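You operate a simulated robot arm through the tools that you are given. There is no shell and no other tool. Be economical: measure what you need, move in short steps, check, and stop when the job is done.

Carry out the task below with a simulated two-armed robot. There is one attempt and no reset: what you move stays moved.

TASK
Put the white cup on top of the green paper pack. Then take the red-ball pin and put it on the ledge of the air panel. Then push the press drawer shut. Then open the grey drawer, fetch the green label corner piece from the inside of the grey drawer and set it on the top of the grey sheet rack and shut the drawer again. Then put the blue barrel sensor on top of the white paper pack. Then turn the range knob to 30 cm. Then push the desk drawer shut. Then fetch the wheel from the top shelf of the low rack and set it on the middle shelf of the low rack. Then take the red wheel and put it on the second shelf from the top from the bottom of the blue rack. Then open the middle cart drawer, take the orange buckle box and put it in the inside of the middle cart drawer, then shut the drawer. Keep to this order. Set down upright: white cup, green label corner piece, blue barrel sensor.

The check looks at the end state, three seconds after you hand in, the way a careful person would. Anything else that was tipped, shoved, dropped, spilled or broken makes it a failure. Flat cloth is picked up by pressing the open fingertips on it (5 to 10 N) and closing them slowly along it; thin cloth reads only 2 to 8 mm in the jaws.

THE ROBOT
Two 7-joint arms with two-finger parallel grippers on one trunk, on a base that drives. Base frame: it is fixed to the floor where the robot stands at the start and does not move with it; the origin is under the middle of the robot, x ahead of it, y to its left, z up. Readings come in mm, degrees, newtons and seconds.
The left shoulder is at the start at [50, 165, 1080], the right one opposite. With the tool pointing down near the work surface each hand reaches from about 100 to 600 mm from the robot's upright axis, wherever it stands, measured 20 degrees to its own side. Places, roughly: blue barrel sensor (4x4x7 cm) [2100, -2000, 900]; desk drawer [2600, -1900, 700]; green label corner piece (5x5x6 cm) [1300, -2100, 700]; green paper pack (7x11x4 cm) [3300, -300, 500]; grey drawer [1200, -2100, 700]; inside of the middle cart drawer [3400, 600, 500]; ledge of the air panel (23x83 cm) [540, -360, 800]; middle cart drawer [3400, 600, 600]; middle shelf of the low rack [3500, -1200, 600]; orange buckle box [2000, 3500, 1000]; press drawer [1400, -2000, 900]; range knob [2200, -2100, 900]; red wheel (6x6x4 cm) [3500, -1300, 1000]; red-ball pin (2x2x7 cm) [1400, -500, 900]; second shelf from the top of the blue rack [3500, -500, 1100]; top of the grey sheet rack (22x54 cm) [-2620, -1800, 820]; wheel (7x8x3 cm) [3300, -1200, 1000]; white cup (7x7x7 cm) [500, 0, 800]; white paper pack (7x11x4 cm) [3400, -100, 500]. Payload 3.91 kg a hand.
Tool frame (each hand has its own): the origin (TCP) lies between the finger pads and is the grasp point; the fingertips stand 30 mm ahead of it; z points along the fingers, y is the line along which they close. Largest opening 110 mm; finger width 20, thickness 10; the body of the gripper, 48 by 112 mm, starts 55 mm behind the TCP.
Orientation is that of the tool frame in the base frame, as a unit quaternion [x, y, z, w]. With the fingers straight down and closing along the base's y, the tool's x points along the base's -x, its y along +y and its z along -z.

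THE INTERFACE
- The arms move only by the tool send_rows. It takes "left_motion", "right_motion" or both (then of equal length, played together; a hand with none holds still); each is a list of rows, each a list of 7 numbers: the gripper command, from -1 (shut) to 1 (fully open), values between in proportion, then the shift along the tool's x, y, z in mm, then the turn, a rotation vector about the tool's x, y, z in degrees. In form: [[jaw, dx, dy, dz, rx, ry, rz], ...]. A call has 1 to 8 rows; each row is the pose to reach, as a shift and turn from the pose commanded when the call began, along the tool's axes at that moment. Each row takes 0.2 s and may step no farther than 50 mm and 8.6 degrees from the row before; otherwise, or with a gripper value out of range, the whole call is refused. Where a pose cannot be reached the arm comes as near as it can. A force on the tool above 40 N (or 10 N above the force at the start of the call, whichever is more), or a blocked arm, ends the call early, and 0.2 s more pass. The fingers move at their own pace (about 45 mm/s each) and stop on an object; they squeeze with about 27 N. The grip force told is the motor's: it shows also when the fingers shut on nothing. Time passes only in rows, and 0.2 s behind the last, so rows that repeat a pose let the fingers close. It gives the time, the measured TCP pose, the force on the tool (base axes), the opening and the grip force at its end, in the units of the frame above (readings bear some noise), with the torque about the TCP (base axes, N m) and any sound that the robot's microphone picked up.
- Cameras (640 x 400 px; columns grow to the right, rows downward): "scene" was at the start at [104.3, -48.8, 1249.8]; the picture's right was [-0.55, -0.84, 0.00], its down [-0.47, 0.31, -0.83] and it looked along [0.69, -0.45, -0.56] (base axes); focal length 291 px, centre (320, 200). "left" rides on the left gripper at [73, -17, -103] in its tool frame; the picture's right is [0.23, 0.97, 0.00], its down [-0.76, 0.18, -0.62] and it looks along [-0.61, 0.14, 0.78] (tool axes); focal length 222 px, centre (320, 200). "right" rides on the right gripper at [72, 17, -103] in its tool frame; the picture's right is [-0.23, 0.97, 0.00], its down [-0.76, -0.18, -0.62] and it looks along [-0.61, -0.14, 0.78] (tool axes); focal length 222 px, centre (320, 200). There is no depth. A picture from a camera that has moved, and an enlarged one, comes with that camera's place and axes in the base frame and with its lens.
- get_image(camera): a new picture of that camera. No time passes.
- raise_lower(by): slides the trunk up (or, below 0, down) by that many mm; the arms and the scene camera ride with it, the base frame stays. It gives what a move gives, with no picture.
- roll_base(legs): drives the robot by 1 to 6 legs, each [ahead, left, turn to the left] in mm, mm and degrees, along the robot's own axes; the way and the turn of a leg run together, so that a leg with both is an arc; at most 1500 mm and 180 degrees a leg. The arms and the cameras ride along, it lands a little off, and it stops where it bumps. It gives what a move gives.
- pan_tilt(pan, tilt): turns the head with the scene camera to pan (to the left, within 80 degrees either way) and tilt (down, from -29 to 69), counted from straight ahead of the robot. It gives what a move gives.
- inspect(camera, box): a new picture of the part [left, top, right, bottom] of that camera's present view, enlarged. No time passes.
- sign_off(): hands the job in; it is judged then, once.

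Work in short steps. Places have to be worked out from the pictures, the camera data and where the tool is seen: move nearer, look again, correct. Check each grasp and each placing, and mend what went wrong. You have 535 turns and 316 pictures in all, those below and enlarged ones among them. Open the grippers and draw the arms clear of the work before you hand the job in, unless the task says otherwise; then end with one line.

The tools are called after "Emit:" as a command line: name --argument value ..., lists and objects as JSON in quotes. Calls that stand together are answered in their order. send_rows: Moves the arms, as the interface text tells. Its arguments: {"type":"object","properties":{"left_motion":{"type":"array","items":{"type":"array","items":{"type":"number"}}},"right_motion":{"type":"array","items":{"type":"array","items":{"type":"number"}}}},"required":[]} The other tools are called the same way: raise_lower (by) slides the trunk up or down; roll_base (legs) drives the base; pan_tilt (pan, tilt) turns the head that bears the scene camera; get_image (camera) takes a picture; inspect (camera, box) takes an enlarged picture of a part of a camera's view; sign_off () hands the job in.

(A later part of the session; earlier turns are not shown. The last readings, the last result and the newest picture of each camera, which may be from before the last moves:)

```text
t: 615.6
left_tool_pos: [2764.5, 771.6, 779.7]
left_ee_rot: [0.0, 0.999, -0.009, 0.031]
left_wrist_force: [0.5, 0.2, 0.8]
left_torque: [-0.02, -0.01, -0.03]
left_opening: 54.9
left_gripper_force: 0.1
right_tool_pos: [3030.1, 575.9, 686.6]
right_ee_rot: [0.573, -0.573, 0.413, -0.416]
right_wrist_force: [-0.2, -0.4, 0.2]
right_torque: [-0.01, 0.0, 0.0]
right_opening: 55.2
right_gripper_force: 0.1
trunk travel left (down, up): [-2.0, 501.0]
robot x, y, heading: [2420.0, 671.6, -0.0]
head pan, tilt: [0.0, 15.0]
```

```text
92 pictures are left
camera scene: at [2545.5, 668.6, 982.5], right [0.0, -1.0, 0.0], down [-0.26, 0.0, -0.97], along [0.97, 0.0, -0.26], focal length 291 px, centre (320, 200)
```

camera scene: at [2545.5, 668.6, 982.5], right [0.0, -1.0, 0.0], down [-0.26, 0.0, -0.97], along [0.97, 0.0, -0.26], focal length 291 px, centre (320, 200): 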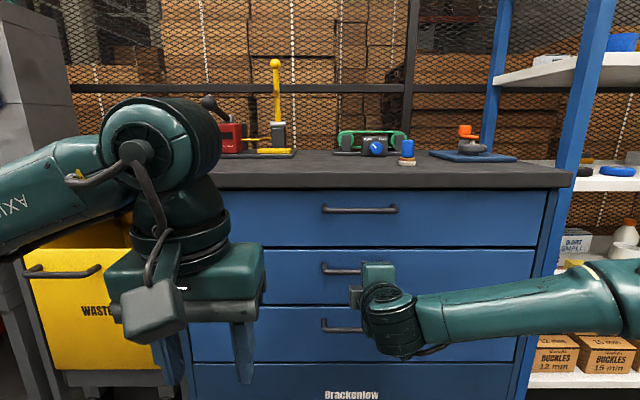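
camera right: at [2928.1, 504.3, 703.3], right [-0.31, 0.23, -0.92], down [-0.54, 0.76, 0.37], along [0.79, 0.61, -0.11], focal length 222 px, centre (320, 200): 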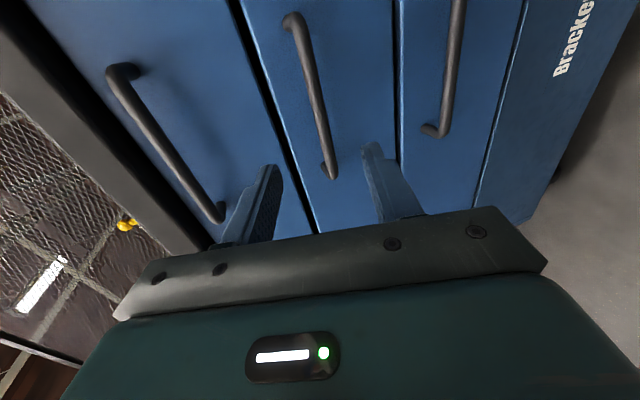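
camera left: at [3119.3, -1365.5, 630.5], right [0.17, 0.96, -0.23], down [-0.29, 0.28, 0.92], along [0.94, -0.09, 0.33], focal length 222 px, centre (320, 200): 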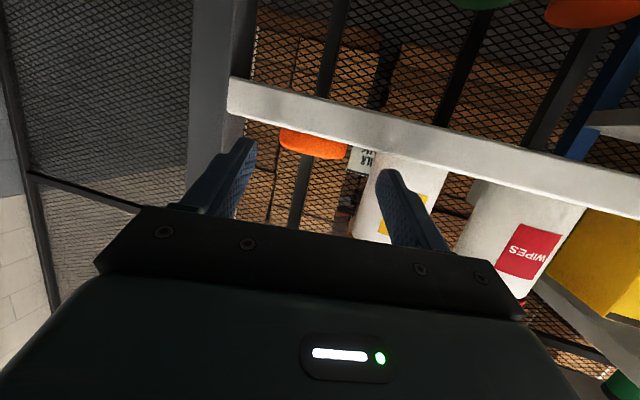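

Endpoint triangulation puts the middle handle at x ≈ 3170, y 497–664, z ≈ 648. Drive 85 ahead and align.

Emit:
roll_base --legs '[[85, 0, 0]]'

Emit:
send_rows --right_motion '[[0, -2, 8, 5, 0, 0, 0], [0, -4, 18, 10, 0, 0, 0], [0, -4, 26, 12, 0, 0, 0], [0, -4, 26, 12, 0, 0, 0]]'

Emit:
get_image --camera "right"

Emit:
inspect --camera "scene" --box '[240, 160, 480, 360]'

```text
t: 616.7
left_tool_pos: [2850.4, 770.9, 780.1]
left_ee_rot: [0.001, 0.999, -0.01, 0.032]
left_wrist_force: [-1.3, 0.0, -0.7]
left_torque: [0.01, -0.02, 0.02]
left_opening: 55.0
left_gripper_force: 0.0
right_tool_pos: [3116.3, 574.2, 686.8]
right_ee_rot: [-0.572, 0.574, -0.414, 0.415]
right_wrist_force: [-0.4, -1.0, -0.8]
right_torque: [-0.01, 0.0, 0.03]
right_opening: 55.1
right_gripper_force: 0.0
trunk travel left (down, up): [-2.0, 501.0]
robot x, y, heading: [2505.1, 672.1, -0.2]
head pan, tilt: [0.0, 15.0]
```

```text
t: 617.7
left_tool_pos: [2850.6, 770.6, 780.1]
left_ee_rot: [0.001, 0.999, -0.01, 0.032]
left_wrist_force: [1.1, -0.2, 0.5]
left_torque: [0.02, 0.03, 0.0]
left_opening: 55.2
left_gripper_force: 0.0
right_tool_pos: [3118.6, 577.8, 657.8]
right_ee_rot: [-0.571, 0.574, -0.414, 0.415]
right_wrist_force: [0.0, 0.2, 0.4]
right_torque: [0.03, -0.03, -0.01]
right_opening: 54.8
right_gripper_force: 0.0
trunk travel left (down, up): [-2.0, 501.0]
robot x, y, heading: [2507.1, 669.8, -0.5]
head pan, tilt: [0.0, 15.0]
```

```text
91 pictures are left
camera right: at [3016.5, 506.7, 674.7], right [-0.3, 0.23, -0.92], down [-0.53, 0.76, 0.36], along [0.79, 0.61, -0.11], focal length 222 px, centre (320, 200)
```

right: 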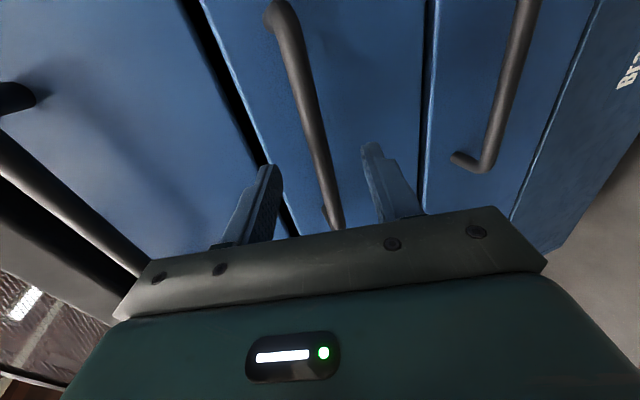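

```text
2.00 times, centred on (360, 260) of scene
camera zoom: at [2631.2, 668.0, 982.6], right [0.0, -1.0, 0.0], down [-0.26, 0.0, -0.97], along [0.97, 0.0, -0.26], focal length 581 px, centre (240, 80)
```

zoom: 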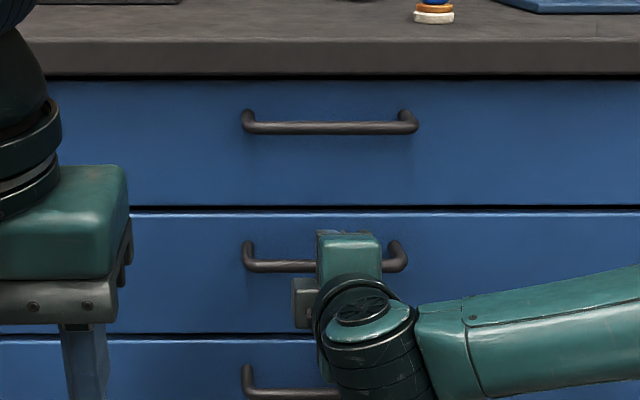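

The bar runs between the fingers. Advance 46 mm slowly.

Emit:
send_rows --right_motion '[[0, 0, -5, 14, 0, 0, 0], [0, 0, -9, 28, 0, 0, 0], [0, 0, -13, 38, 0, 0, 0], [0, 0, -15, 44, 0, 0, 0], [0, 0, -15, 44, 0, 0, 0]]'

Emit:
get_image --camera "right"

```text
t: 618.6
left_tool_pos: [2847.7, 770.0, 780.2]
left_ee_rot: [0.002, 0.999, -0.01, 0.032]
left_wrist_force: [0.2, -0.1, 0.2]
left_torque: [0.02, -0.01, 0.01]
left_opening: 55.1
left_gripper_force: 0.0
right_tool_pos: [3157.1, 577.5, 659.6]
right_ee_rot: [-0.573, 0.574, -0.412, 0.415]
right_wrist_force: [-24.8, -3.8, 5.7]
right_torque: [0.08, -0.77, -0.43]
right_opening: 53.6
right_gripper_force: 0.0
trunk travel left (down, up): [-2.0, 501.0]
robot x, y, heading: [2508.2, 670.2, -0.3]
head pan, tilt: [0.0, 15.0]
stopped in row 4 (right hand): the force on the tool passed its limit at 57 N (the readings are from after the stop); the commanded pose is now the measured one
```

```text
89 pictures are left
camera right: at [3054.2, 507.0, 677.1], right [-0.31, 0.23, -0.92], down [-0.53, 0.76, 0.37], along [0.79, 0.61, -0.11], focal length 222 px, centre (320, 200)
```

right: 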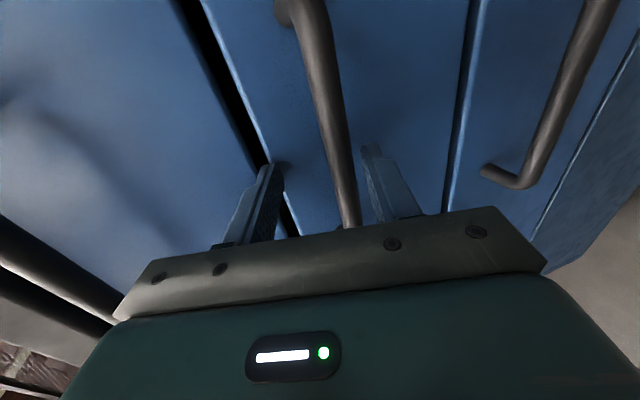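

Tips touch the drawer face; the bar is within the jaws. Back 4 mm and close.

Emit:
send_rows --right_motion '[[0, 0, 1, -5, 0, 0, 0], [-0.4, 0, 4, -5, 0, 0, 0], [-1, 0, 4, -5, 0, 0, 0], [-1, 0, 4, -5, 0, 0, 0], [-1, 0, 4, -5, 0, 0, 0]]'

Emit:
get_image --camera "right"

```text
t: 619.8
left_tool_pos: [2850.6, 769.4, 776.8]
left_ee_rot: [0.002, 0.999, -0.009, 0.03]
left_wrist_force: [-0.5, -0.5, 0.1]
left_torque: [-0.01, 0.02, 0.04]
left_opening: 55.0
left_gripper_force: 0.1
right_tool_pos: [3150.3, 579.2, 647.5]
right_ee_rot: [0.578, -0.577, 0.407, -0.409]
right_wrist_force: [-19.5, -1.8, -29.6]
right_torque: [-0.02, 0.17, 0.31]
right_opening: 13.6
right_gripper_force: 45.4
trunk travel left (down, up): [-2.0, 501.0]
robot x, y, heading: [2507.0, 670.4, -0.1]
head pan, tilt: [0.0, 15.0]
```

```text
88 pictures are left
camera right: at [3048.6, 507.4, 666.6], right [-0.33, 0.23, -0.92], down [-0.53, 0.76, 0.38], along [0.78, 0.61, -0.13], focal length 222 px, centre (320, 200)
```

right: 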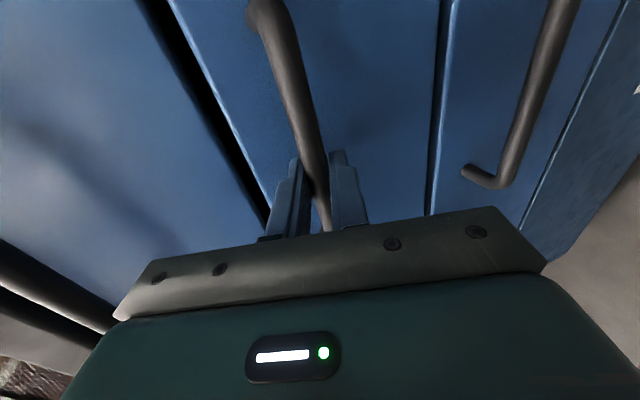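

Gripped. Ease the load and pull by driving back.

Emit:
send_rows --right_motion '[[-1, 0, 4, 0, 0, 0, 0], [-1, 0, 6, 0, 0, 0, 0]]'

Emit:
roll_base --legs '[[-150, 0, 0]]'

Emit:
roll_base --legs '[[-140, 0, 0]]'

Emit:
get_image --camera "scene"

```text
t: 620.4
left_tool_pos: [2852.3, 770.2, 779.3]
left_ee_rot: [0.002, 0.999, -0.009, 0.03]
left_wrist_force: [-0.2, 0.1, 1.3]
left_torque: [0.01, 0.0, 0.0]
left_opening: 54.9
left_gripper_force: 0.0
right_tool_pos: [3150.0, 578.9, 646.2]
right_ee_rot: [-0.574, 0.576, -0.411, 0.412]
right_wrist_force: [0.8, 8.2, -22.8]
right_torque: [-0.06, 0.24, 0.13]
right_opening: 13.9
right_gripper_force: 45.0
trunk travel left (down, up): [-2.0, 501.0]
robot x, y, heading: [2504.8, 667.9, -0.6]
head pan, tilt: [0.0, 15.0]
```

```text
t: 621.8
left_tool_pos: [2700.1, 769.4, 780.3]
left_ee_rot: [0.001, 0.999, -0.009, 0.031]
left_wrist_force: [-0.4, 0.1, -0.1]
left_torque: [0.0, 0.02, 0.03]
left_opening: 55.1
left_gripper_force: 0.1
right_tool_pos: [2998.9, 579.8, 647.2]
right_ee_rot: [0.576, -0.575, 0.411, -0.411]
right_wrist_force: [-1.6, -0.8, -22.2]
right_torque: [0.2, 0.17, 0.86]
right_opening: 13.6
right_gripper_force: 45.6
trunk travel left (down, up): [-2.0, 501.0]
robot x, y, heading: [2355.1, 665.6, -0.2]
head pan, tilt: [0.0, 15.0]
```

```text
t: 623.1
left_tool_pos: [2559.7, 771.7, 778.7]
left_ee_rot: [0.003, 0.999, -0.009, 0.031]
left_wrist_force: [-0.7, -0.1, 1.2]
left_torque: [0.03, -0.01, 0.0]
left_opening: 55.2
left_gripper_force: 0.2
right_tool_pos: [2857.6, 579.8, 648.0]
right_ee_rot: [-0.575, 0.576, -0.411, 0.411]
right_wrist_force: [-2.2, 6.8, -10.2]
right_torque: [0.1, 0.09, 0.57]
right_opening: 13.7
right_gripper_force: 44.4
trunk travel left (down, up): [-2.0, 501.0]
robot x, y, heading: [2215.2, 670.3, -0.6]
head pan, tilt: [0.0, 15.0]
```

```text
87 pictures are left
camera scene: at [2340.0, 669.2, 982.4], right [-0.01, -1.0, 0.0], down [-0.26, 0.0, -0.97], along [0.97, -0.01, -0.26], focal length 291 px, centre (320, 200)
```

scene: 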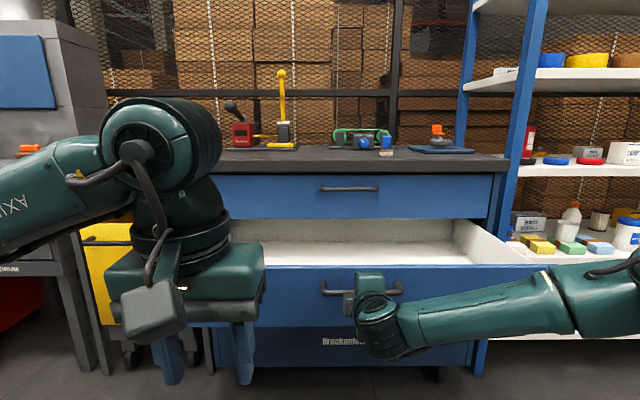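

Drawer is open ~290 mm and empty. Open the jaws and back off.

Emit:
send_rows --right_motion '[[-0.5, 0, 0, 0, 0, 0, 0], [0, 0, 0, 0, 0, 0, 0], [0.2, 0, 0, 0, 0, 0, 0]]'

Emit:
send_rows --right_motion '[[0.2, 0, 8, -25, 0, 0, 0], [0.2, 0, 16, -50, 0, 0, 0], [0.2, 0, 26, -80, 0, 0, 0]]'

Emit:
raise_lower --by 298

Emit:
pan_tilt --pan 0 --tilt 30

Emit:
get_image --camera "scene"

```text
t: 623.9
left_tool_pos: [2558.4, 769.1, 778.9]
left_ee_rot: [0.004, 0.999, -0.011, 0.031]
left_wrist_force: [0.3, -1.1, -0.2]
left_torque: [-0.01, -0.01, -0.01]
left_opening: 55.1
left_gripper_force: 0.1
right_tool_pos: [2858.2, 578.7, 649.3]
right_ee_rot: [-0.575, 0.576, -0.411, 0.411]
right_wrist_force: [-0.1, -0.2, 0.3]
right_torque: [0.01, -0.01, 0.01]
right_opening: 65.8
right_gripper_force: 0.1
trunk travel left (down, up): [-2.0, 501.0]
robot x, y, heading: [2215.2, 666.6, -0.4]
head pan, tilt: [0.0, 15.0]
```

```text
t: 624.7
left_tool_pos: [2558.8, 771.3, 779.1]
left_ee_rot: [0.003, 0.999, -0.01, 0.032]
left_wrist_force: [0.0, 1.5, 0.2]
left_torque: [0.04, 0.0, 0.02]
left_opening: 55.0
left_gripper_force: 0.1
right_tool_pos: [2772.8, 578.0, 650.9]
right_ee_rot: [-0.575, 0.577, -0.411, 0.411]
right_wrist_force: [-0.2, -0.1, -0.3]
right_torque: [0.01, 0.03, 0.01]
right_opening: 65.9
right_gripper_force: 0.1
trunk travel left (down, up): [-2.0, 501.0]
robot x, y, heading: [2212.9, 669.4, -0.4]
head pan, tilt: [0.0, 15.0]
```

```text
t: 627.7
left_tool_pos: [2559.3, 770.9, 1076.8]
left_ee_rot: [0.003, 0.999, -0.009, 0.031]
left_wrist_force: [0.0, 1.1, 0.0]
left_torque: [-0.01, 0.0, 0.0]
left_opening: 55.1
left_gripper_force: 0.1
right_tool_pos: [2773.0, 577.4, 947.8]
right_ee_rot: [-0.575, 0.576, -0.411, 0.411]
right_wrist_force: [-0.4, 0.8, -0.5]
right_torque: [0.0, 0.01, -0.02]
right_opening: 65.6
right_gripper_force: 0.1
trunk travel left (down, up): [-300.0, 203.0]
robot x, y, heading: [2216.6, 669.5, -0.5]
head pan, tilt: [0.0, 15.0]
```

```text
t: 628.5
left_tool_pos: [2559.0, 770.1, 1077.3]
left_ee_rot: [0.003, 0.999, -0.01, 0.031]
left_wrist_force: [1.5, 0.3, 0.0]
left_torque: [-0.01, 0.03, -0.01]
left_opening: 54.9
left_gripper_force: 0.0
right_tool_pos: [2774.1, 577.1, 947.6]
right_ee_rot: [-0.575, 0.576, -0.411, 0.411]
right_wrist_force: [-0.9, 0.8, 0.3]
right_torque: [0.0, -0.01, 0.02]
right_opening: 65.9
right_gripper_force: 0.0
trunk travel left (down, up): [-300.0, 203.0]
robot x, y, heading: [2218.4, 670.6, -0.5]
head pan, tilt: [0.0, 30.0]
```

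```text
86 pictures are left
camera scene: at [2336.4, 669.1, 1256.4], right [-0.01, -1.0, 0.0], down [-0.5, 0.0, -0.87], along [0.87, -0.01, -0.5], focal length 291 px, centre (320, 200)
```

scene: 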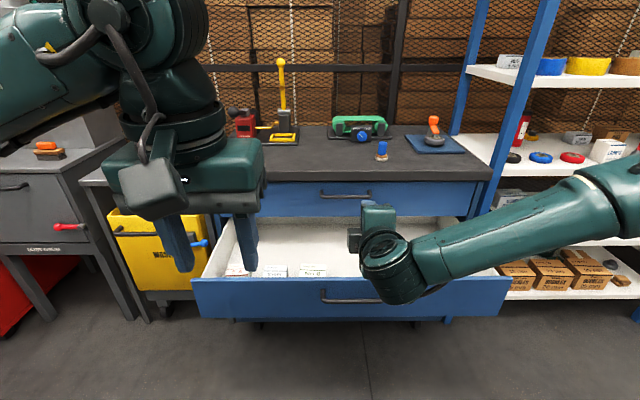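

Drawer interior is visible, with a few boxes at the front-left. Now bring the right hand back to pointing down (unroll, unpitch) for travel.

Emit:
send_rows --right_motion '[[0, 0, 0, -10, 0, 0, 8.5], [0, 0, 0, -20, 0, 0, 17], [0, 0, 0, -30, 0, 0, 25.5], [0, 0, 0, -40, 0, 0, 34], [0, 0, 0, -50, 0, 0, 42.5], [0, 0, 0, -60, 0, 0, 51], [0, 0, 0, -60, 0, 0, 59.5], [0, 0, 0, -60, 0, 0, 68]]'

Emit:
send_rows --right_motion '[[0, 0, 0, 0, 0, 0, 8], [0, 0, 0, 0, 0, 0, 16], [0, 0, 0, 0, 0, 0, 22]]'

Emit:
send_rows --right_motion '[[0, -10, -20, -15, 0, 8.5, 0], [0, -20, -40, -30, 0, 17, 0], [0, -30, -60, -50, 0, 25.5, 0], [0, -35, -80, -75, 0, 34, 0], [0, -40, -90, -100, 0, 42.5, 0], [0, -45, -100, -125, 0, 51, 0], [0, -50, -110, -145, 0, 59.5, 0], [0, -50, -110, -160, 0, 68, 0]]'

Emit:
pan_tilt --pan 75 --tilt 15

Emit:
get_image --camera "scene"

```text
t: 630.3
left_tool_pos: [2558.4, 770.8, 1077.6]
left_ee_rot: [0.003, 0.999, -0.01, 0.031]
left_wrist_force: [-0.8, -0.6, 0.2]
left_torque: [0.02, 0.01, -0.02]
left_opening: 54.8
left_gripper_force: 0.0
right_tool_pos: [2716.8, 578.0, 968.2]
right_ee_rot: [-0.152, 0.799, -0.11, 0.571]
right_wrist_force: [0.3, 0.1, 0.1]
right_torque: [0.01, 0.03, 0.0]
right_opening: 55.1
right_gripper_force: 0.1
trunk travel left (down, up): [-300.0, 203.0]
robot x, y, heading: [2217.9, 670.5, -0.5]
head pan, tilt: [0.0, 30.0]
```

```text
t: 631.1
left_tool_pos: [2558.3, 771.0, 1078.0]
left_ee_rot: [0.003, 0.999, -0.01, 0.031]
left_wrist_force: [-0.7, 0.1, -0.9]
left_torque: [-0.04, 0.03, 0.02]
left_opening: 55.3
left_gripper_force: 0.1
right_tool_pos: [2715.7, 577.9, 967.7]
right_ee_rot: [0.002, 0.814, 0.001, 0.581]
right_wrist_force: [0.2, 0.5, 0.1]
right_torque: [0.02, -0.02, 0.01]
right_opening: 54.8
right_gripper_force: 0.1
trunk travel left (down, up): [-300.0, 203.0]
robot x, y, heading: [2218.6, 671.6, -0.4]
head pan, tilt: [0.0, 30.0]
```

```text
t: 632.9
left_tool_pos: [2559.2, 770.2, 1077.9]
left_ee_rot: [0.002, 0.999, -0.01, 0.031]
left_wrist_force: [-0.4, 0.5, -0.2]
left_torque: [0.03, 0.03, -0.01]
left_opening: 54.8
left_gripper_force: 0.1
right_tool_pos: [2580.8, 466.8, 1067.7]
right_ee_rot: [0.001, 1.0, 0.001, 0.026]
right_wrist_force: [-0.2, 0.4, 0.8]
right_torque: [-0.01, -0.02, 0.01]
right_opening: 55.3
right_gripper_force: 0.0
trunk travel left (down, up): [-300.0, 203.0]
robot x, y, heading: [2216.7, 671.2, -0.7]
head pan, tilt: [0.0, 30.0]
```

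```text
t: 634.3
left_tool_pos: [2558.7, 771.3, 1078.4]
left_ee_rot: [0.004, 0.999, -0.009, 0.031]
left_wrist_force: [-0.1, -0.2, 0.2]
left_torque: [-0.03, 0.0, -0.01]
left_opening: 55.0
left_gripper_force: 0.1
right_tool_pos: [2581.4, 466.7, 1066.6]
right_ee_rot: [0.0, 1.0, 0.001, 0.027]
right_wrist_force: [-0.3, -0.3, -0.1]
right_torque: [0.03, 0.01, -0.02]
right_opening: 55.0
right_gripper_force: 0.0
trunk travel left (down, up): [-300.0, 203.0]
robot x, y, heading: [2218.8, 669.5, -0.4]
head pan, tilt: [75.0, 15.0]
```

```text
85 pictures are left
camera scene: at [2270.9, 759.8, 1280.5], right [0.96, -0.27, 0.0], down [-0.07, -0.25, -0.97], along [0.26, 0.93, -0.26], focal length 291 px, centre (320, 200)
```

scene: 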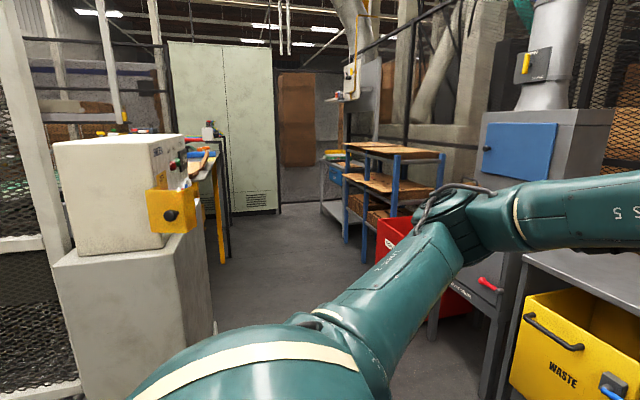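

Zoom on the far table past the pillar.

Emit:
inspect --camera "scene" --box '[130, 100, 290, 220]'

```text
3.33 times, centred on (210, 160) of scene
camera zoom: at [2270.9, 759.8, 1280.5], right [0.96, -0.27, 0.0], down [-0.07, -0.25, -0.97], along [0.26, 0.93, -0.26], focal length 969 px, centre (687, 333)
```

zoom: 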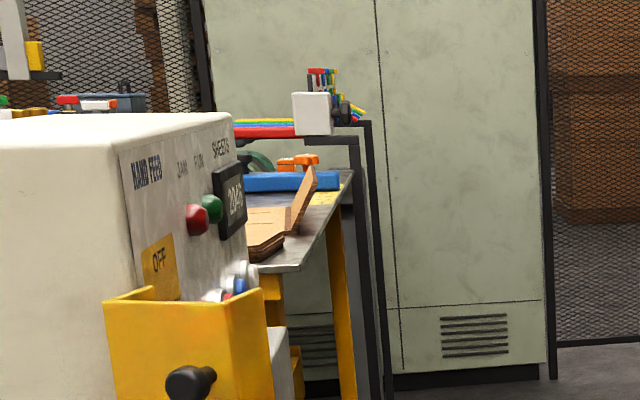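

Drive out into the lane (x ≈ 2480) and north.

Emit:
roll_base --legs '[[100, 500, 0], [150, 200, 0], [0, 900, 0]]'

Emit:
pan_tilt --pan 78 --tilt 20

Emit:
get_image --camera "scene"

```text
t: 636.4
left_tool_pos: [2582.4, 866.2, 1078.0]
left_ee_rot: [-0.001, 0.999, -0.01, 0.031]
left_wrist_force: [0.2, 0.4, -0.2]
left_torque: [0.0, 0.01, -0.05]
left_opening: 54.9
left_gripper_force: 0.1
right_tool_pos: [2608.0, 562.3, 1067.5]
right_ee_rot: [-0.004, 1.0, 0.002, 0.027]
right_wrist_force: [-0.3, -0.4, 0.3]
right_torque: [-0.01, -0.02, -0.04]
right_opening: 54.8
right_gripper_force: 0.0
trunk travel left (down, up): [-300.0, 203.0]
robot x, y, heading: [2242.2, 765.6, 0.4]
head pan, tilt: [75.0, 15.0]
stopped in leg 1: the robot was blocked; the commanded pose is now the measured one
```

```text
t: 637.1
left_tool_pos: [2582.7, 865.5, 1077.7]
left_ee_rot: [-0.001, 0.999, -0.01, 0.032]
left_wrist_force: [0.2, 0.5, -0.1]
left_torque: [0.0, 0.04, 0.0]
left_opening: 55.1
left_gripper_force: 0.1
right_tool_pos: [2609.2, 562.5, 1067.4]
right_ee_rot: [-0.004, 1.0, 0.001, 0.027]
right_wrist_force: [-0.8, 0.1, -0.2]
right_torque: [0.02, -0.04, -0.01]
right_opening: 55.0
right_gripper_force: 0.0
trunk travel left (down, up): [-300.0, 203.0]
robot x, y, heading: [2239.5, 761.4, 0.2]
head pan, tilt: [78.0, 20.0]
```

```text
83 pictures are left
camera scene: at [2290.3, 854.2, 1272.4], right [0.98, -0.21, 0.0], down [-0.07, -0.33, -0.94], along [0.19, 0.92, -0.34], focal length 291 px, centre (320, 200)
```

scene: 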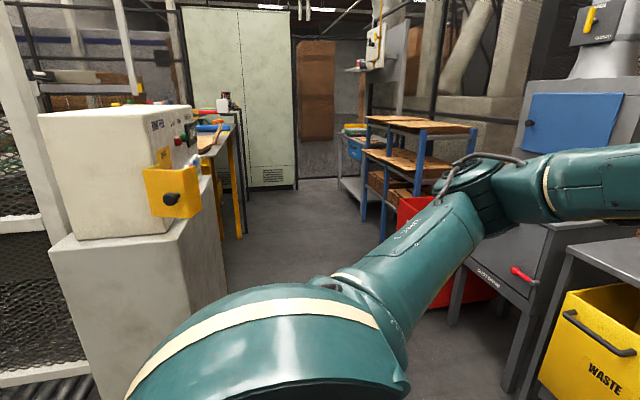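

The base met the machine pillar on the left; go ahead (east) first, then north.

Emit:
roll_base --legs '[[270, -10, 0], [0, 500, 0], [0, 900, 0]]'

Emit:
pan_tilt --pan 78 --tilt 25

Emit:
get_image --camera "scene"

```text
t: 651.5
left_tool_pos: [2868.4, 2261.8, 1076.9]
left_ee_rot: [0.013, 0.999, -0.01, 0.031]
left_wrist_force: [0.3, 0.0, -0.4]
left_torque: [0.01, 0.01, -0.01]
left_opening: 55.0
left_gripper_force: 0.1
right_tool_pos: [2885.9, 1957.8, 1067.2]
right_ee_rot: [0.011, 1.0, 0.0, 0.027]
right_wrist_force: [0.2, 0.7, 0.3]
right_torque: [-0.02, -0.03, -0.01]
right_opening: 54.9
right_gripper_force: 0.1
trunk travel left (down, up): [-300.0, 203.0]
robot x, y, heading: [2524.7, 2170.4, -1.7]
head pan, tilt: [78.0, 20.0]
```

```text
t: 652.1
left_tool_pos: [2869.5, 2261.4, 1077.1]
left_ee_rot: [0.014, 0.999, -0.01, 0.031]
left_wrist_force: [0.0, 0.2, -0.6]
left_torque: [0.02, -0.03, -0.01]
left_opening: 55.4
left_gripper_force: 0.1
right_tool_pos: [2885.7, 1958.3, 1066.6]
right_ee_rot: [0.011, 1.0, 0.001, 0.027]
right_wrist_force: [0.0, 0.6, -0.2]
right_torque: [0.04, 0.03, 0.01]
right_opening: 54.9
right_gripper_force: 0.1
trunk travel left (down, up): [-300.0, 203.0]
robot x, y, heading: [2522.8, 2172.9, -1.9]
head pan, tilt: [78.0, 25.0]
```

```text
82 pictures are left
camera scene: at [2575.7, 2257.2, 1264.4], right [0.97, -0.24, 0.0], down [-0.1, -0.41, -0.91], along [0.21, 0.88, -0.42], focal length 291 px, centre (320, 200)
```

scene: 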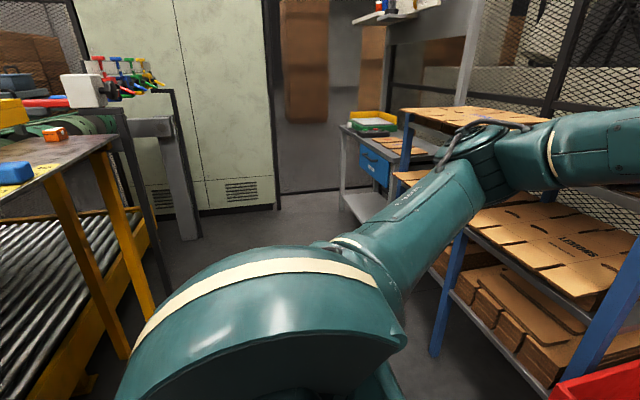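

Orange box seen on the table at left. Pan further/zoom to locate it.

Emit:
inspect --camera "scene" --box '[0, 40, 200, 220]'

```text
2.22 times, centred on (100, 130) of scene
camera zoom: at [2575.7, 2257.2, 1264.4], right [0.97, -0.24, 0.0], down [-0.1, -0.41, -0.91], along [0.21, 0.88, -0.42], focal length 646 px, centre (809, 356)
```

zoom: 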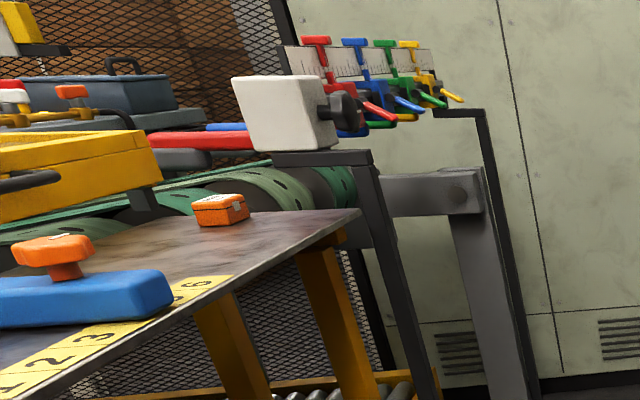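

Box ≈ [1890, 3500] near z 1040, on a high table (right edge x ≈ 2080). I raise the trunk, tuck the right hand, and turn to heading 160°.

Emit:
raise_lower --by 195

Emit:
send_rows --right_motion '[[0, 40, -20, 0, 0, 0, 0], [0, 80, -40, 0, 0, 0, 0], [0, 120, -50, 0, 0, 0, 0]]'

Emit:
roll_base --legs '[[0, 0, 90], [0, 0, 72]]'

Emit:
pan_tilt --pan -20 --tilt 25

Emit:
get_image --camera "scene"

```text
t: 654.3
left_tool_pos: [2868.3, 2261.6, 1273.6]
left_ee_rot: [0.015, 0.999, -0.011, 0.031]
left_wrist_force: [0.9, -0.8, -0.5]
left_torque: [0.02, 0.01, 0.0]
left_opening: 55.3
left_gripper_force: 0.1
right_tool_pos: [2884.8, 1956.9, 1261.6]
right_ee_rot: [0.012, 1.0, 0.001, 0.027]
right_wrist_force: [-0.3, 0.2, -0.5]
right_torque: [0.02, 0.02, -0.01]
right_opening: 54.9
right_gripper_force: 0.2
trunk travel left (down, up): [-495.0, 8.0]
robot x, y, heading: [2527.8, 2167.7, -1.9]
head pan, tilt: [78.0, 25.0]
```

```text
t: 655.1
left_tool_pos: [2867.4, 2260.9, 1274.1]
left_ee_rot: [0.014, 0.999, -0.01, 0.032]
left_wrist_force: [0.0, 0.4, 0.0]
left_torque: [0.0, -0.02, 0.0]
left_opening: 55.1
left_gripper_force: 0.1
right_tool_pos: [2762.0, 1911.9, 1255.6]
right_ee_rot: [0.011, 1.0, 0.001, 0.027]
right_wrist_force: [-0.2, 0.3, -0.3]
right_torque: [0.0, 0.0, 0.02]
right_opening: 54.8
right_gripper_force: 0.0
trunk travel left (down, up): [-495.0, 8.0]
robot x, y, heading: [2522.8, 2171.3, -1.7]
head pan, tilt: [78.0, 25.0]
```

```text
t: 662.5
left_tool_pos: [2167.2, 2183.5, 1272.3]
left_ee_rot: [0.986, -0.166, -0.03, -0.014]
left_wrist_force: [0.4, 0.0, 0.2]
left_torque: [-0.02, 0.04, -0.01]
left_opening: 55.0
left_gripper_force: 0.0
right_tool_pos: [2371.6, 2486.1, 1255.2]
right_ee_rot: [0.986, -0.163, -0.027, -0.003]
right_wrist_force: [-0.3, -1.5, 0.1]
right_torque: [0.04, 0.02, 0.0]
right_opening: 54.9
right_gripper_force: 0.0
trunk travel left (down, up): [-495.0, 8.0]
robot x, y, heading: [2522.8, 2167.4, 161.2]
head pan, tilt: [78.0, 25.0]
```

```text
t: 664.2
left_tool_pos: [2166.0, 2183.6, 1272.4]
left_ee_rot: [0.986, -0.166, -0.029, -0.015]
left_wrist_force: [0.5, -0.4, -0.4]
left_torque: [-0.04, 0.04, 0.0]
left_opening: 55.2
left_gripper_force: 0.1
right_tool_pos: [2371.5, 2486.2, 1255.2]
right_ee_rot: [0.986, -0.164, -0.027, -0.003]
right_wrist_force: [0.6, 0.8, 0.1]
right_torque: [-0.01, 0.01, -0.02]
right_opening: 55.0
right_gripper_force: 0.0
trunk travel left (down, up): [-495.0, 8.0]
robot x, y, heading: [2524.0, 2169.6, 161.2]
head pan, tilt: [-20.0, 25.0]
```

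```text
80 pictures are left
camera scene: at [2425.4, 2236.3, 1459.3], right [0.63, 0.78, 0.0], down [0.33, -0.27, -0.91], along [-0.7, 0.57, -0.42], focal length 291 px, centre (320, 200)
```

scene: 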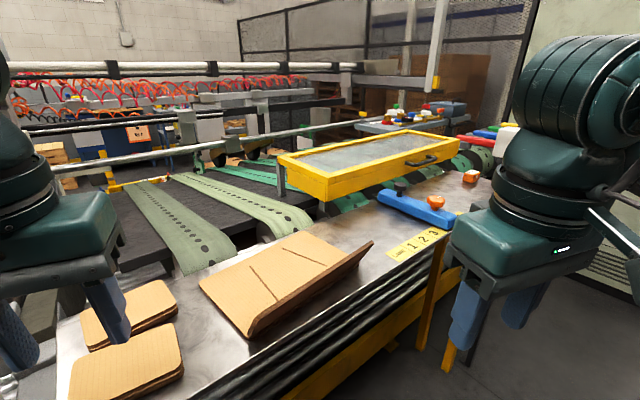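

Box is about [1960, 3390, 1065]. Move north along the lane most of the way, then look.

Emit:
roll_base --legs '[[245, -760, 0]]'

Emit:
get_image --camera "scene"

```text
t: 671.4
left_tool_pos: [2180.2, 2987.3, 1271.9]
left_ee_rot: [0.988, -0.154, -0.03, -0.014]
left_wrist_force: [-0.7, -0.1, 0.1]
left_torque: [-0.06, 0.0, -0.02]
left_opening: 54.9
left_gripper_force: 0.1
right_tool_pos: [2377.7, 3295.7, 1255.9]
right_ee_rot: [0.988, -0.152, -0.027, -0.004]
right_wrist_force: [-0.8, -0.7, -0.1]
right_torque: [0.01, 0.0, -0.03]
right_opening: 55.0
right_gripper_force: 0.0
trunk travel left (down, up): [-495.0, 8.0]
robot x, y, heading: [2542.0, 2983.4, 162.1]
head pan, tilt: [-20.0, 25.0]
```

```text
79 pictures are left
camera scene: at [2438.8, 3046.4, 1459.3], right [0.61, 0.79, 0.0], down [0.33, -0.26, -0.91], along [-0.72, 0.56, -0.42], focal length 291 px, centre (320, 200)
```

scene: 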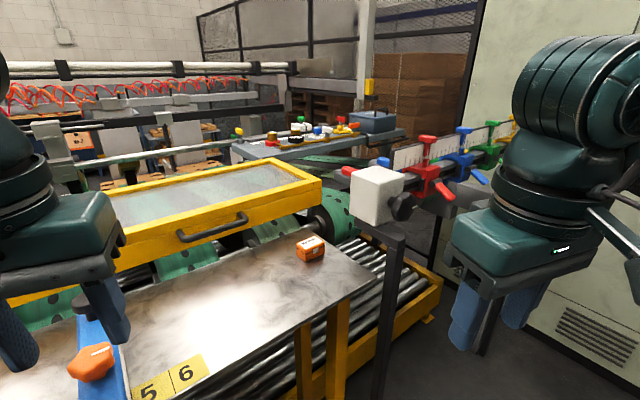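

Box ≈ [1968, 3385, 1062]. Drive to bring the left hand within reach.

Emit:
roll_base --legs '[[60, -300, 0]]'

Emit:
pan_tilt --pan 5 --tilt 30

Emit:
get_image --camera "scene"

Emit:
get_image --camera "left"

```text
t: 674.7
left_tool_pos: [2218.2, 3298.6, 1272.0]
left_ee_rot: [0.988, -0.154, -0.029, -0.014]
left_wrist_force: [0.2, 0.1, -0.3]
left_torque: [-0.04, 0.02, 0.06]
left_opening: 55.0
left_gripper_force: 0.0
right_tool_pos: [2417.2, 3606.6, 1254.9]
right_ee_rot: [0.988, -0.151, -0.027, -0.004]
right_wrist_force: [-0.5, 0.0, 0.6]
right_torque: [-0.02, -0.01, 0.0]
right_opening: 55.1
right_gripper_force: 0.1
trunk travel left (down, up): [-495.0, 8.0]
robot x, y, heading: [2576.5, 3293.8, 162.2]
head pan, tilt: [-20.0, 25.0]
```

```text
t: 675.6
left_tool_pos: [2218.2, 3300.0, 1272.2]
left_ee_rot: [0.988, -0.154, -0.03, -0.014]
left_wrist_force: [-0.2, -0.1, 0.3]
left_torque: [0.01, 0.0, 0.0]
left_opening: 54.9
left_gripper_force: 0.0
right_tool_pos: [2416.0, 3604.9, 1256.6]
right_ee_rot: [0.988, -0.15, -0.027, -0.002]
right_wrist_force: [0.1, 0.2, 0.6]
right_torque: [0.0, 0.03, 0.01]
right_opening: 55.3
right_gripper_force: 0.1
trunk travel left (down, up): [-495.0, 8.0]
robot x, y, heading: [2573.3, 3292.9, 162.2]
head pan, tilt: [5.0, 30.0]
```

```text
78 pictures are left
camera scene: at [2459.8, 3320.7, 1451.4], right [0.22, 0.98, 0.0], down [0.49, -0.11, -0.87], along [-0.84, 0.19, -0.5], focal length 291 px, centre (320, 200)
```

scene: 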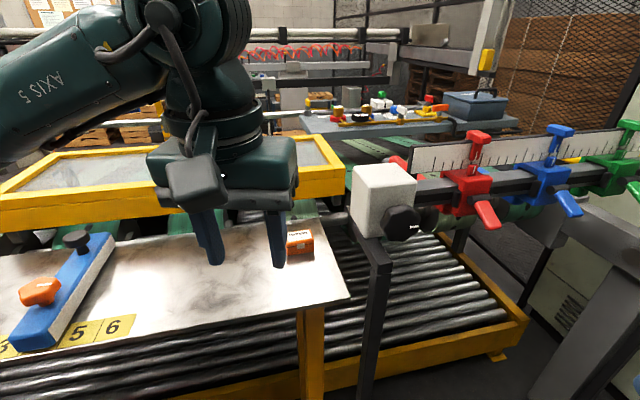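

```text
77 pictures are left
camera left: at [2298.8, 3288.9, 1372.4], right [-0.08, -1.0, -0.03], down [-0.74, 0.04, 0.67], along [-0.66, 0.08, -0.75], focal length 222 px, centre (320, 200)
```

left: 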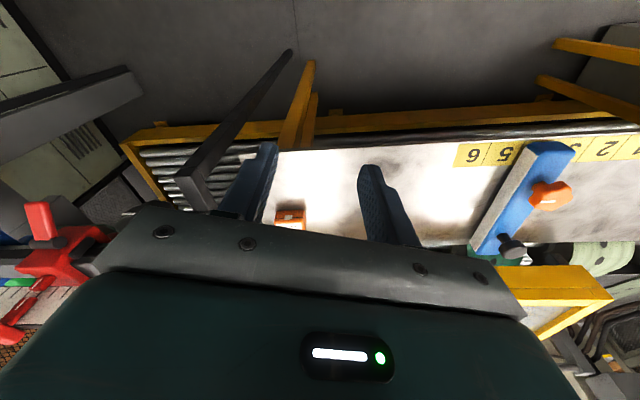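

Zoom on the box to see its size and orientation.

Emit:
inspect --camera "scene" --box '[250, 200, 350, 280]'

Emit:
inspect --camera "left" --box '[240, 180, 340, 240]'

```text
5.00 times, centred on (300, 240) of scene
camera zoom: at [2459.8, 3320.7, 1451.4], right [0.22, 0.98, 0.0], down [0.49, -0.11, -0.87], along [-0.84, 0.19, -0.5], focal length 1453 px, centre (420, 0)
```

zoom: 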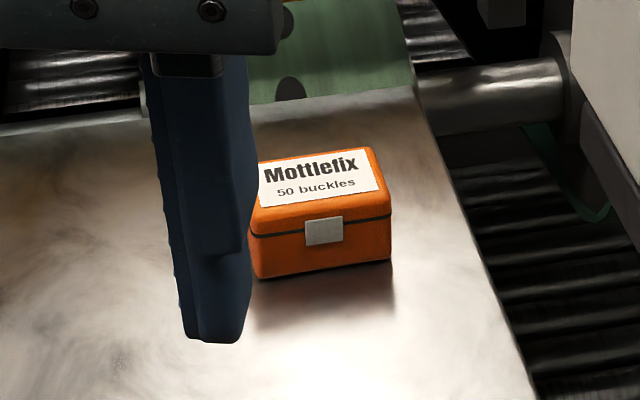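

```text
6.40 times, centred on (290, 210) of left
camera zoom: at [2298.8, 3288.9, 1372.4], right [-0.08, -1.0, -0.03], down [-0.74, 0.04, 0.67], along [-0.66, 0.08, -0.75], focal length 1422 px, centre (512, 136)
```

zoom: 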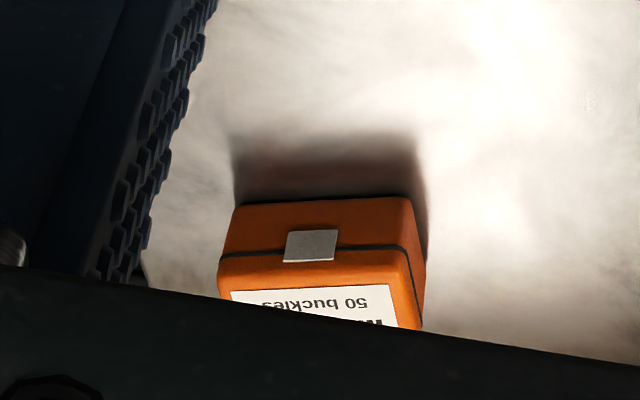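

The box is ~62 mm wide along y, aligned with base axes, on a table at z ≈ 1040. Move the left hand above it, turning 18° to align the jaws.

Emit:
send_rows --left_motion '[[0.7, -35, -1, 0, 0, 1, -3], [0.7, -75, -2, 5, 0, 2, -6], [0.7, -115, -3, 15, 0, 3, -9], [0.7, -155, -4, 30, 0, 3.8, -12], [0.7, -195, -5, 50, 0, 3.8, -15], [0.7, -230, -6, 80, 0, 3.8, -18], [0.7, -260, -6, 110, 0, 3.8, -18], [0.7, -260, -6, 110, 0, 3.8, -18]]'

Emit:
get_image --camera "left"

Emit:
get_image --camera "scene"

```text
t: 677.4
left_tool_pos: [1967.0, 3386.0, 1174.7]
left_ee_rot: [1.0, 0.002, 0.005, -0.014]
left_wrist_force: [-0.2, 0.2, 0.3]
left_torque: [0.02, 0.01, 0.01]
left_opening: 93.6
left_gripper_force: 0.0
right_tool_pos: [2415.0, 3605.2, 1255.4]
right_ee_rot: [0.988, -0.15, -0.027, -0.003]
right_wrist_force: [-0.4, -0.5, -0.8]
right_torque: [0.03, 0.01, 0.02]
right_opening: 54.7
right_gripper_force: 0.0
trunk travel left (down, up): [-495.0, 8.0]
robot x, y, heading: [2576.6, 3294.7, 162.3]
head pan, tilt: [5.0, 30.0]
```

```text
74 pictures are left
camera left: at [2039.4, 3400.5, 1280.9], right [0.23, -0.97, -0.02], down [-0.77, -0.2, 0.61], along [-0.6, -0.12, -0.79], focal length 222 px, centre (320, 200)
```

left: 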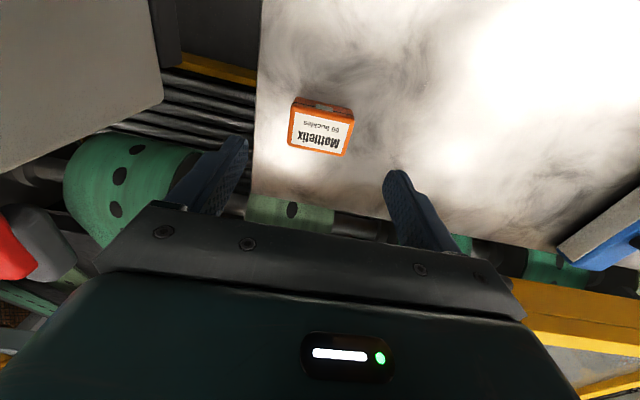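

```text
73 pictures are left
camera scene: at [2460.2, 3320.1, 1451.4], right [0.22, 0.98, 0.0], down [0.49, -0.11, -0.87], along [-0.84, 0.19, -0.5], focal length 291 px, centre (320, 200)
```

scene: 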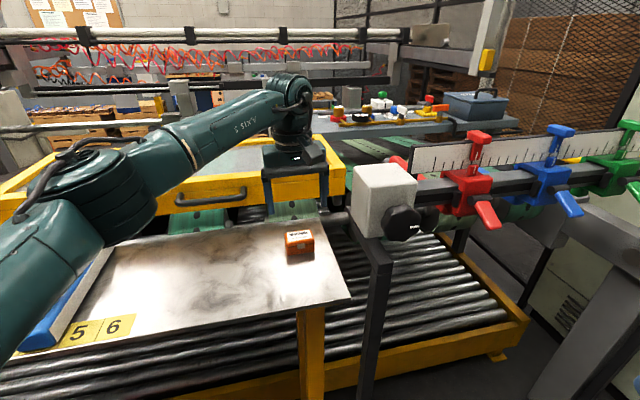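

Box top centre ≈ [1965, 3387, 1062]. Descend to z 1062 and check.

Emit:
send_rows --left_motion '[[0.7, -1, -1, 40, 0, 0, 0], [0.7, -1, -1, 75, 0, 0, 0], [0.7, -1, -1, 100, 0, 0, 0], [0.7, -1, -1, 112, 0, 0, 0], [0.7, -1, -1, 112, 0, 0, 0]]'

Emit:
get_image --camera "left"

Emit:
inspect --camera "scene" --box '[200, 120, 400, 280]'

```text
t: 678.6
left_tool_pos: [1964.9, 3391.5, 1071.5]
left_ee_rot: [1.0, 0.003, 0.002, -0.015]
left_wrist_force: [-3.0, -1.2, 26.1]
left_torque: [-1.48, 0.32, -0.18]
left_opening: 93.6
left_gripper_force: 0.5
right_tool_pos: [2416.9, 3605.5, 1256.4]
right_ee_rot: [0.988, -0.152, -0.027, -0.004]
right_wrist_force: [-0.8, 0.6, 0.8]
right_torque: [0.01, 0.01, -0.01]
right_opening: 55.0
right_gripper_force: 0.2
trunk travel left (down, up): [-495.0, 8.0]
robot x, y, heading: [2571.5, 3293.5, 162.5]
head pan, tilt: [5.0, 30.0]
```

```text
72 pictures are left
camera left: at [2038.7, 3405.1, 1176.9], right [0.23, -0.97, -0.03], down [-0.76, -0.2, 0.61], along [-0.6, -0.12, -0.79], focal length 222 px, centre (320, 200)
```

left: 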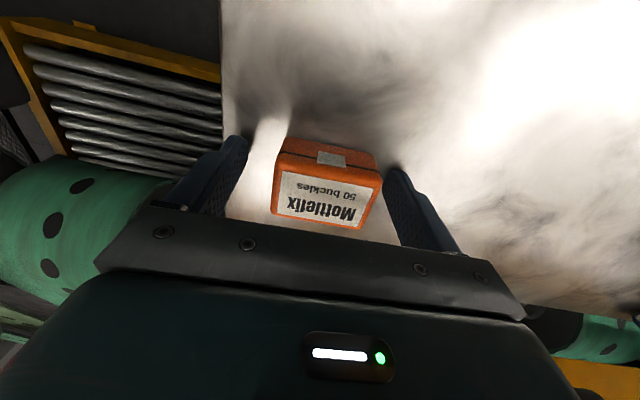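

```text
2.50 times, centred on (300, 200) of scene
camera zoom: at [2462.4, 3320.2, 1452.0], right [0.22, 0.98, 0.0], down [0.49, -0.11, -0.87], along [-0.85, 0.19, -0.5], focal length 727 px, centre (370, 200)
```

zoom: 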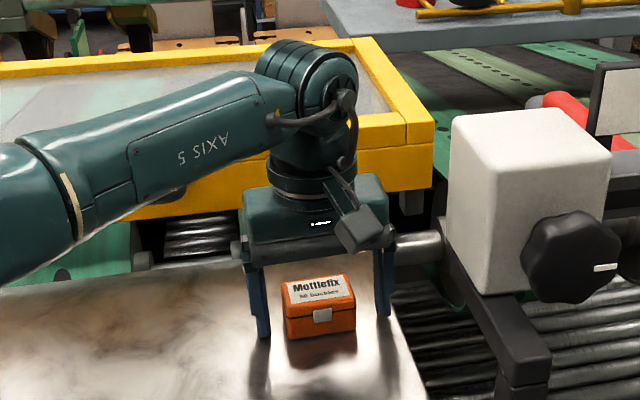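

Fingertips touch the table (z ≈ 1041); box is between them. Rise 5 mm and close.

Emit:
send_rows --left_motion '[[0.7, 0, 3, -6, 0, 0, 0], [0.4, 0, 3, -12, 0, 0, 0], [0, 0, 3, -12, 0, 0, 0], [-1, 0, 3, -12, 0, 0, 0], [-1, 0, 3, -12, 0, 0, 0], [-1, 0, 3, -12, 0, 0, 0]]'

Emit:
get_image --camera "left"

```text
t: 680.0
left_tool_pos: [1965.4, 3387.7, 1079.3]
left_ee_rot: [1.0, 0.002, 0.006, -0.014]
left_wrist_force: [0.3, 0.0, -0.5]
left_torque: [0.05, 0.0, -0.01]
left_opening: 59.5
left_gripper_force: 26.9
right_tool_pos: [2416.4, 3606.5, 1255.6]
right_ee_rot: [0.988, -0.151, -0.027, -0.003]
right_wrist_force: [-0.6, 0.2, 0.3]
right_torque: [-0.05, -0.01, -0.02]
right_opening: 54.8
right_gripper_force: 0.0
trunk travel left (down, up): [-495.0, 8.0]
robot x, y, heading: [2573.4, 3293.3, 162.4]
head pan, tilt: [5.0, 30.0]
```

```text
70 pictures are left
camera left: at [2038.2, 3402.8, 1184.5], right [0.23, -0.97, -0.02], down [-0.77, -0.2, 0.61], along [-0.6, -0.12, -0.79], focal length 222 px, centre (320, 200)
```

left: 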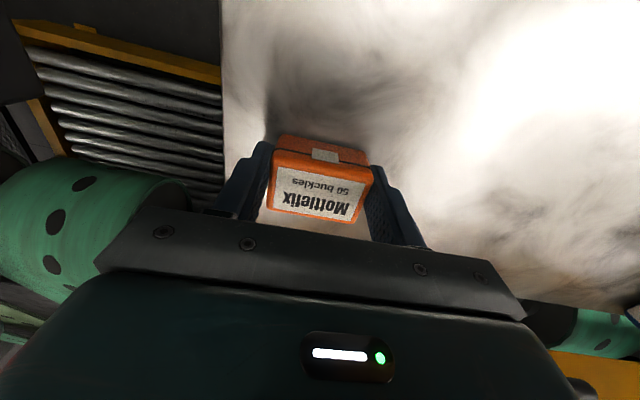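

Held at 59.5 mm. Lift and draw back over the lane.

Emit:
send_rows --left_motion '[[-1, 0, 0, -30, 0, 0, 0], [-1, 0, 0, -75, 0, 0, 0], [-1, 0, 0, -120, 0, 0, 0], [-1, 30, 10, -150, 0, 0, 0], [-1, 75, 25, -160, 0, 0, 0], [-1, 120, 40, -160, 0, 0, 0], [-1, 165, 55, -160, 0, 0, 6], [-1, 205, 70, -160, 0, 0, 12]]'

Emit:
get_image --camera "scene"

```text
t: 681.8
left_tool_pos: [2172.7, 3314.3, 1238.1]
left_ee_rot: [0.995, -0.103, 0.003, -0.015]
left_wrist_force: [1.0, 0.4, -1.2]
left_torque: [0.0, 0.01, 0.01]
left_opening: 59.6
left_gripper_force: 27.1
right_tool_pos: [2415.1, 3605.3, 1255.7]
right_ee_rot: [0.988, -0.151, -0.027, -0.003]
right_wrist_force: [1.0, -0.8, 0.6]
right_torque: [-0.01, 0.0, 0.02]
right_opening: 55.1
right_gripper_force: 0.0
trunk travel left (down, up): [-495.0, 8.0]
robot x, y, heading: [2580.0, 3290.0, 162.3]
head pan, tilt: [5.0, 30.0]
```

```text
69 pictures are left
camera scene: at [2460.2, 3320.1, 1451.4], right [0.22, 0.98, 0.0], down [0.49, -0.11, -0.87], along [-0.84, 0.19, -0.5], focal length 291 px, centre (320, 200)
```

scene: 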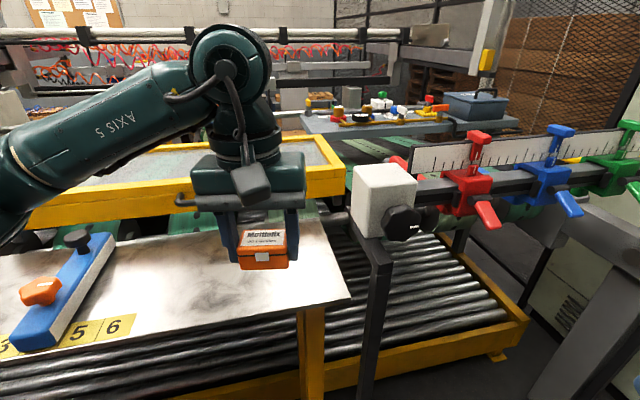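

Return: south down the lane, turn to heading 0, and back to the cart.

Emit:
roll_base --legs '[[-290, 1085, 0], [0, 0, -90], [0, 0, -72.3]]'

Emit:
roll_base --legs '[[20, -900, 0], [0, -560, 0]]'

Emit:
pan_tilt --pan 0 --tilt 35

Emit:
get_image --camera "scene"

```text
t: 698.7
left_tool_pos: [2924.9, 2257.9, 1237.5]
left_ee_rot: [-0.042, 0.999, -0.015, -0.002]
left_wrist_force: [-0.8, 0.4, -1.7]
left_torque: [0.0, 0.0, 0.04]
left_opening: 59.8
left_gripper_force: 26.9
right_tool_pos: [2773.8, 1911.8, 1253.9]
right_ee_rot: [0.009, 1.0, 0.001, 0.027]
right_wrist_force: [0.8, 0.2, 0.8]
right_torque: [-0.01, 0.01, -0.01]
right_opening: 55.2
right_gripper_force: 0.0
trunk travel left (down, up): [-495.0, 8.0]
robot x, y, heading: [2532.0, 2164.8, -1.1]
head pan, tilt: [5.0, 30.0]
```

```text
t: 712.0
left_tool_pos: [2916.3, 790.1, 1237.1]
left_ee_rot: [-0.042, 0.999, -0.015, -0.002]
left_wrist_force: [0.0, 0.6, -2.1]
left_torque: [0.02, 0.04, 0.02]
left_opening: 59.7
left_gripper_force: 27.2
right_tool_pos: [2766.8, 442.5, 1254.3]
right_ee_rot: [0.005, 1.0, 0.001, 0.028]
right_wrist_force: [-0.1, 0.2, 0.2]
right_torque: [0.0, 0.01, 0.02]
right_opening: 55.1
right_gripper_force: 0.0
trunk travel left (down, up): [-495.0, 8.0]
robot x, y, heading: [2523.6, 695.9, -1.2]
head pan, tilt: [5.0, 30.0]
```

```text
t: 712.7
left_tool_pos: [2916.1, 788.8, 1237.5]
left_ee_rot: [-0.043, 0.999, -0.015, -0.002]
left_wrist_force: [0.4, 1.0, -1.1]
left_torque: [0.0, 0.03, -0.04]
left_opening: 59.8
left_gripper_force: 27.4
right_tool_pos: [2767.2, 441.7, 1254.8]
right_ee_rot: [0.006, 1.0, 0.001, 0.027]
right_wrist_force: [-1.0, 1.1, -0.3]
right_torque: [0.01, 0.03, 0.0]
right_opening: 54.7
right_gripper_force: 0.0
trunk travel left (down, up): [-495.0, 8.0]
robot x, y, heading: [2525.1, 696.9, -1.1]
head pan, tilt: [0.0, 35.0]
```

```text
68 pictures are left
camera scene: at [2642.5, 693.7, 1443.6], right [-0.02, -1.0, 0.0], down [-0.57, 0.01, -0.82], along [0.82, -0.01, -0.57], focal length 291 px, centre (320, 200)
```

scene: 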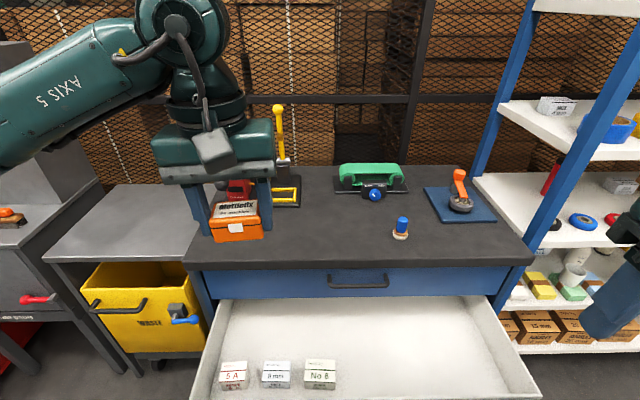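

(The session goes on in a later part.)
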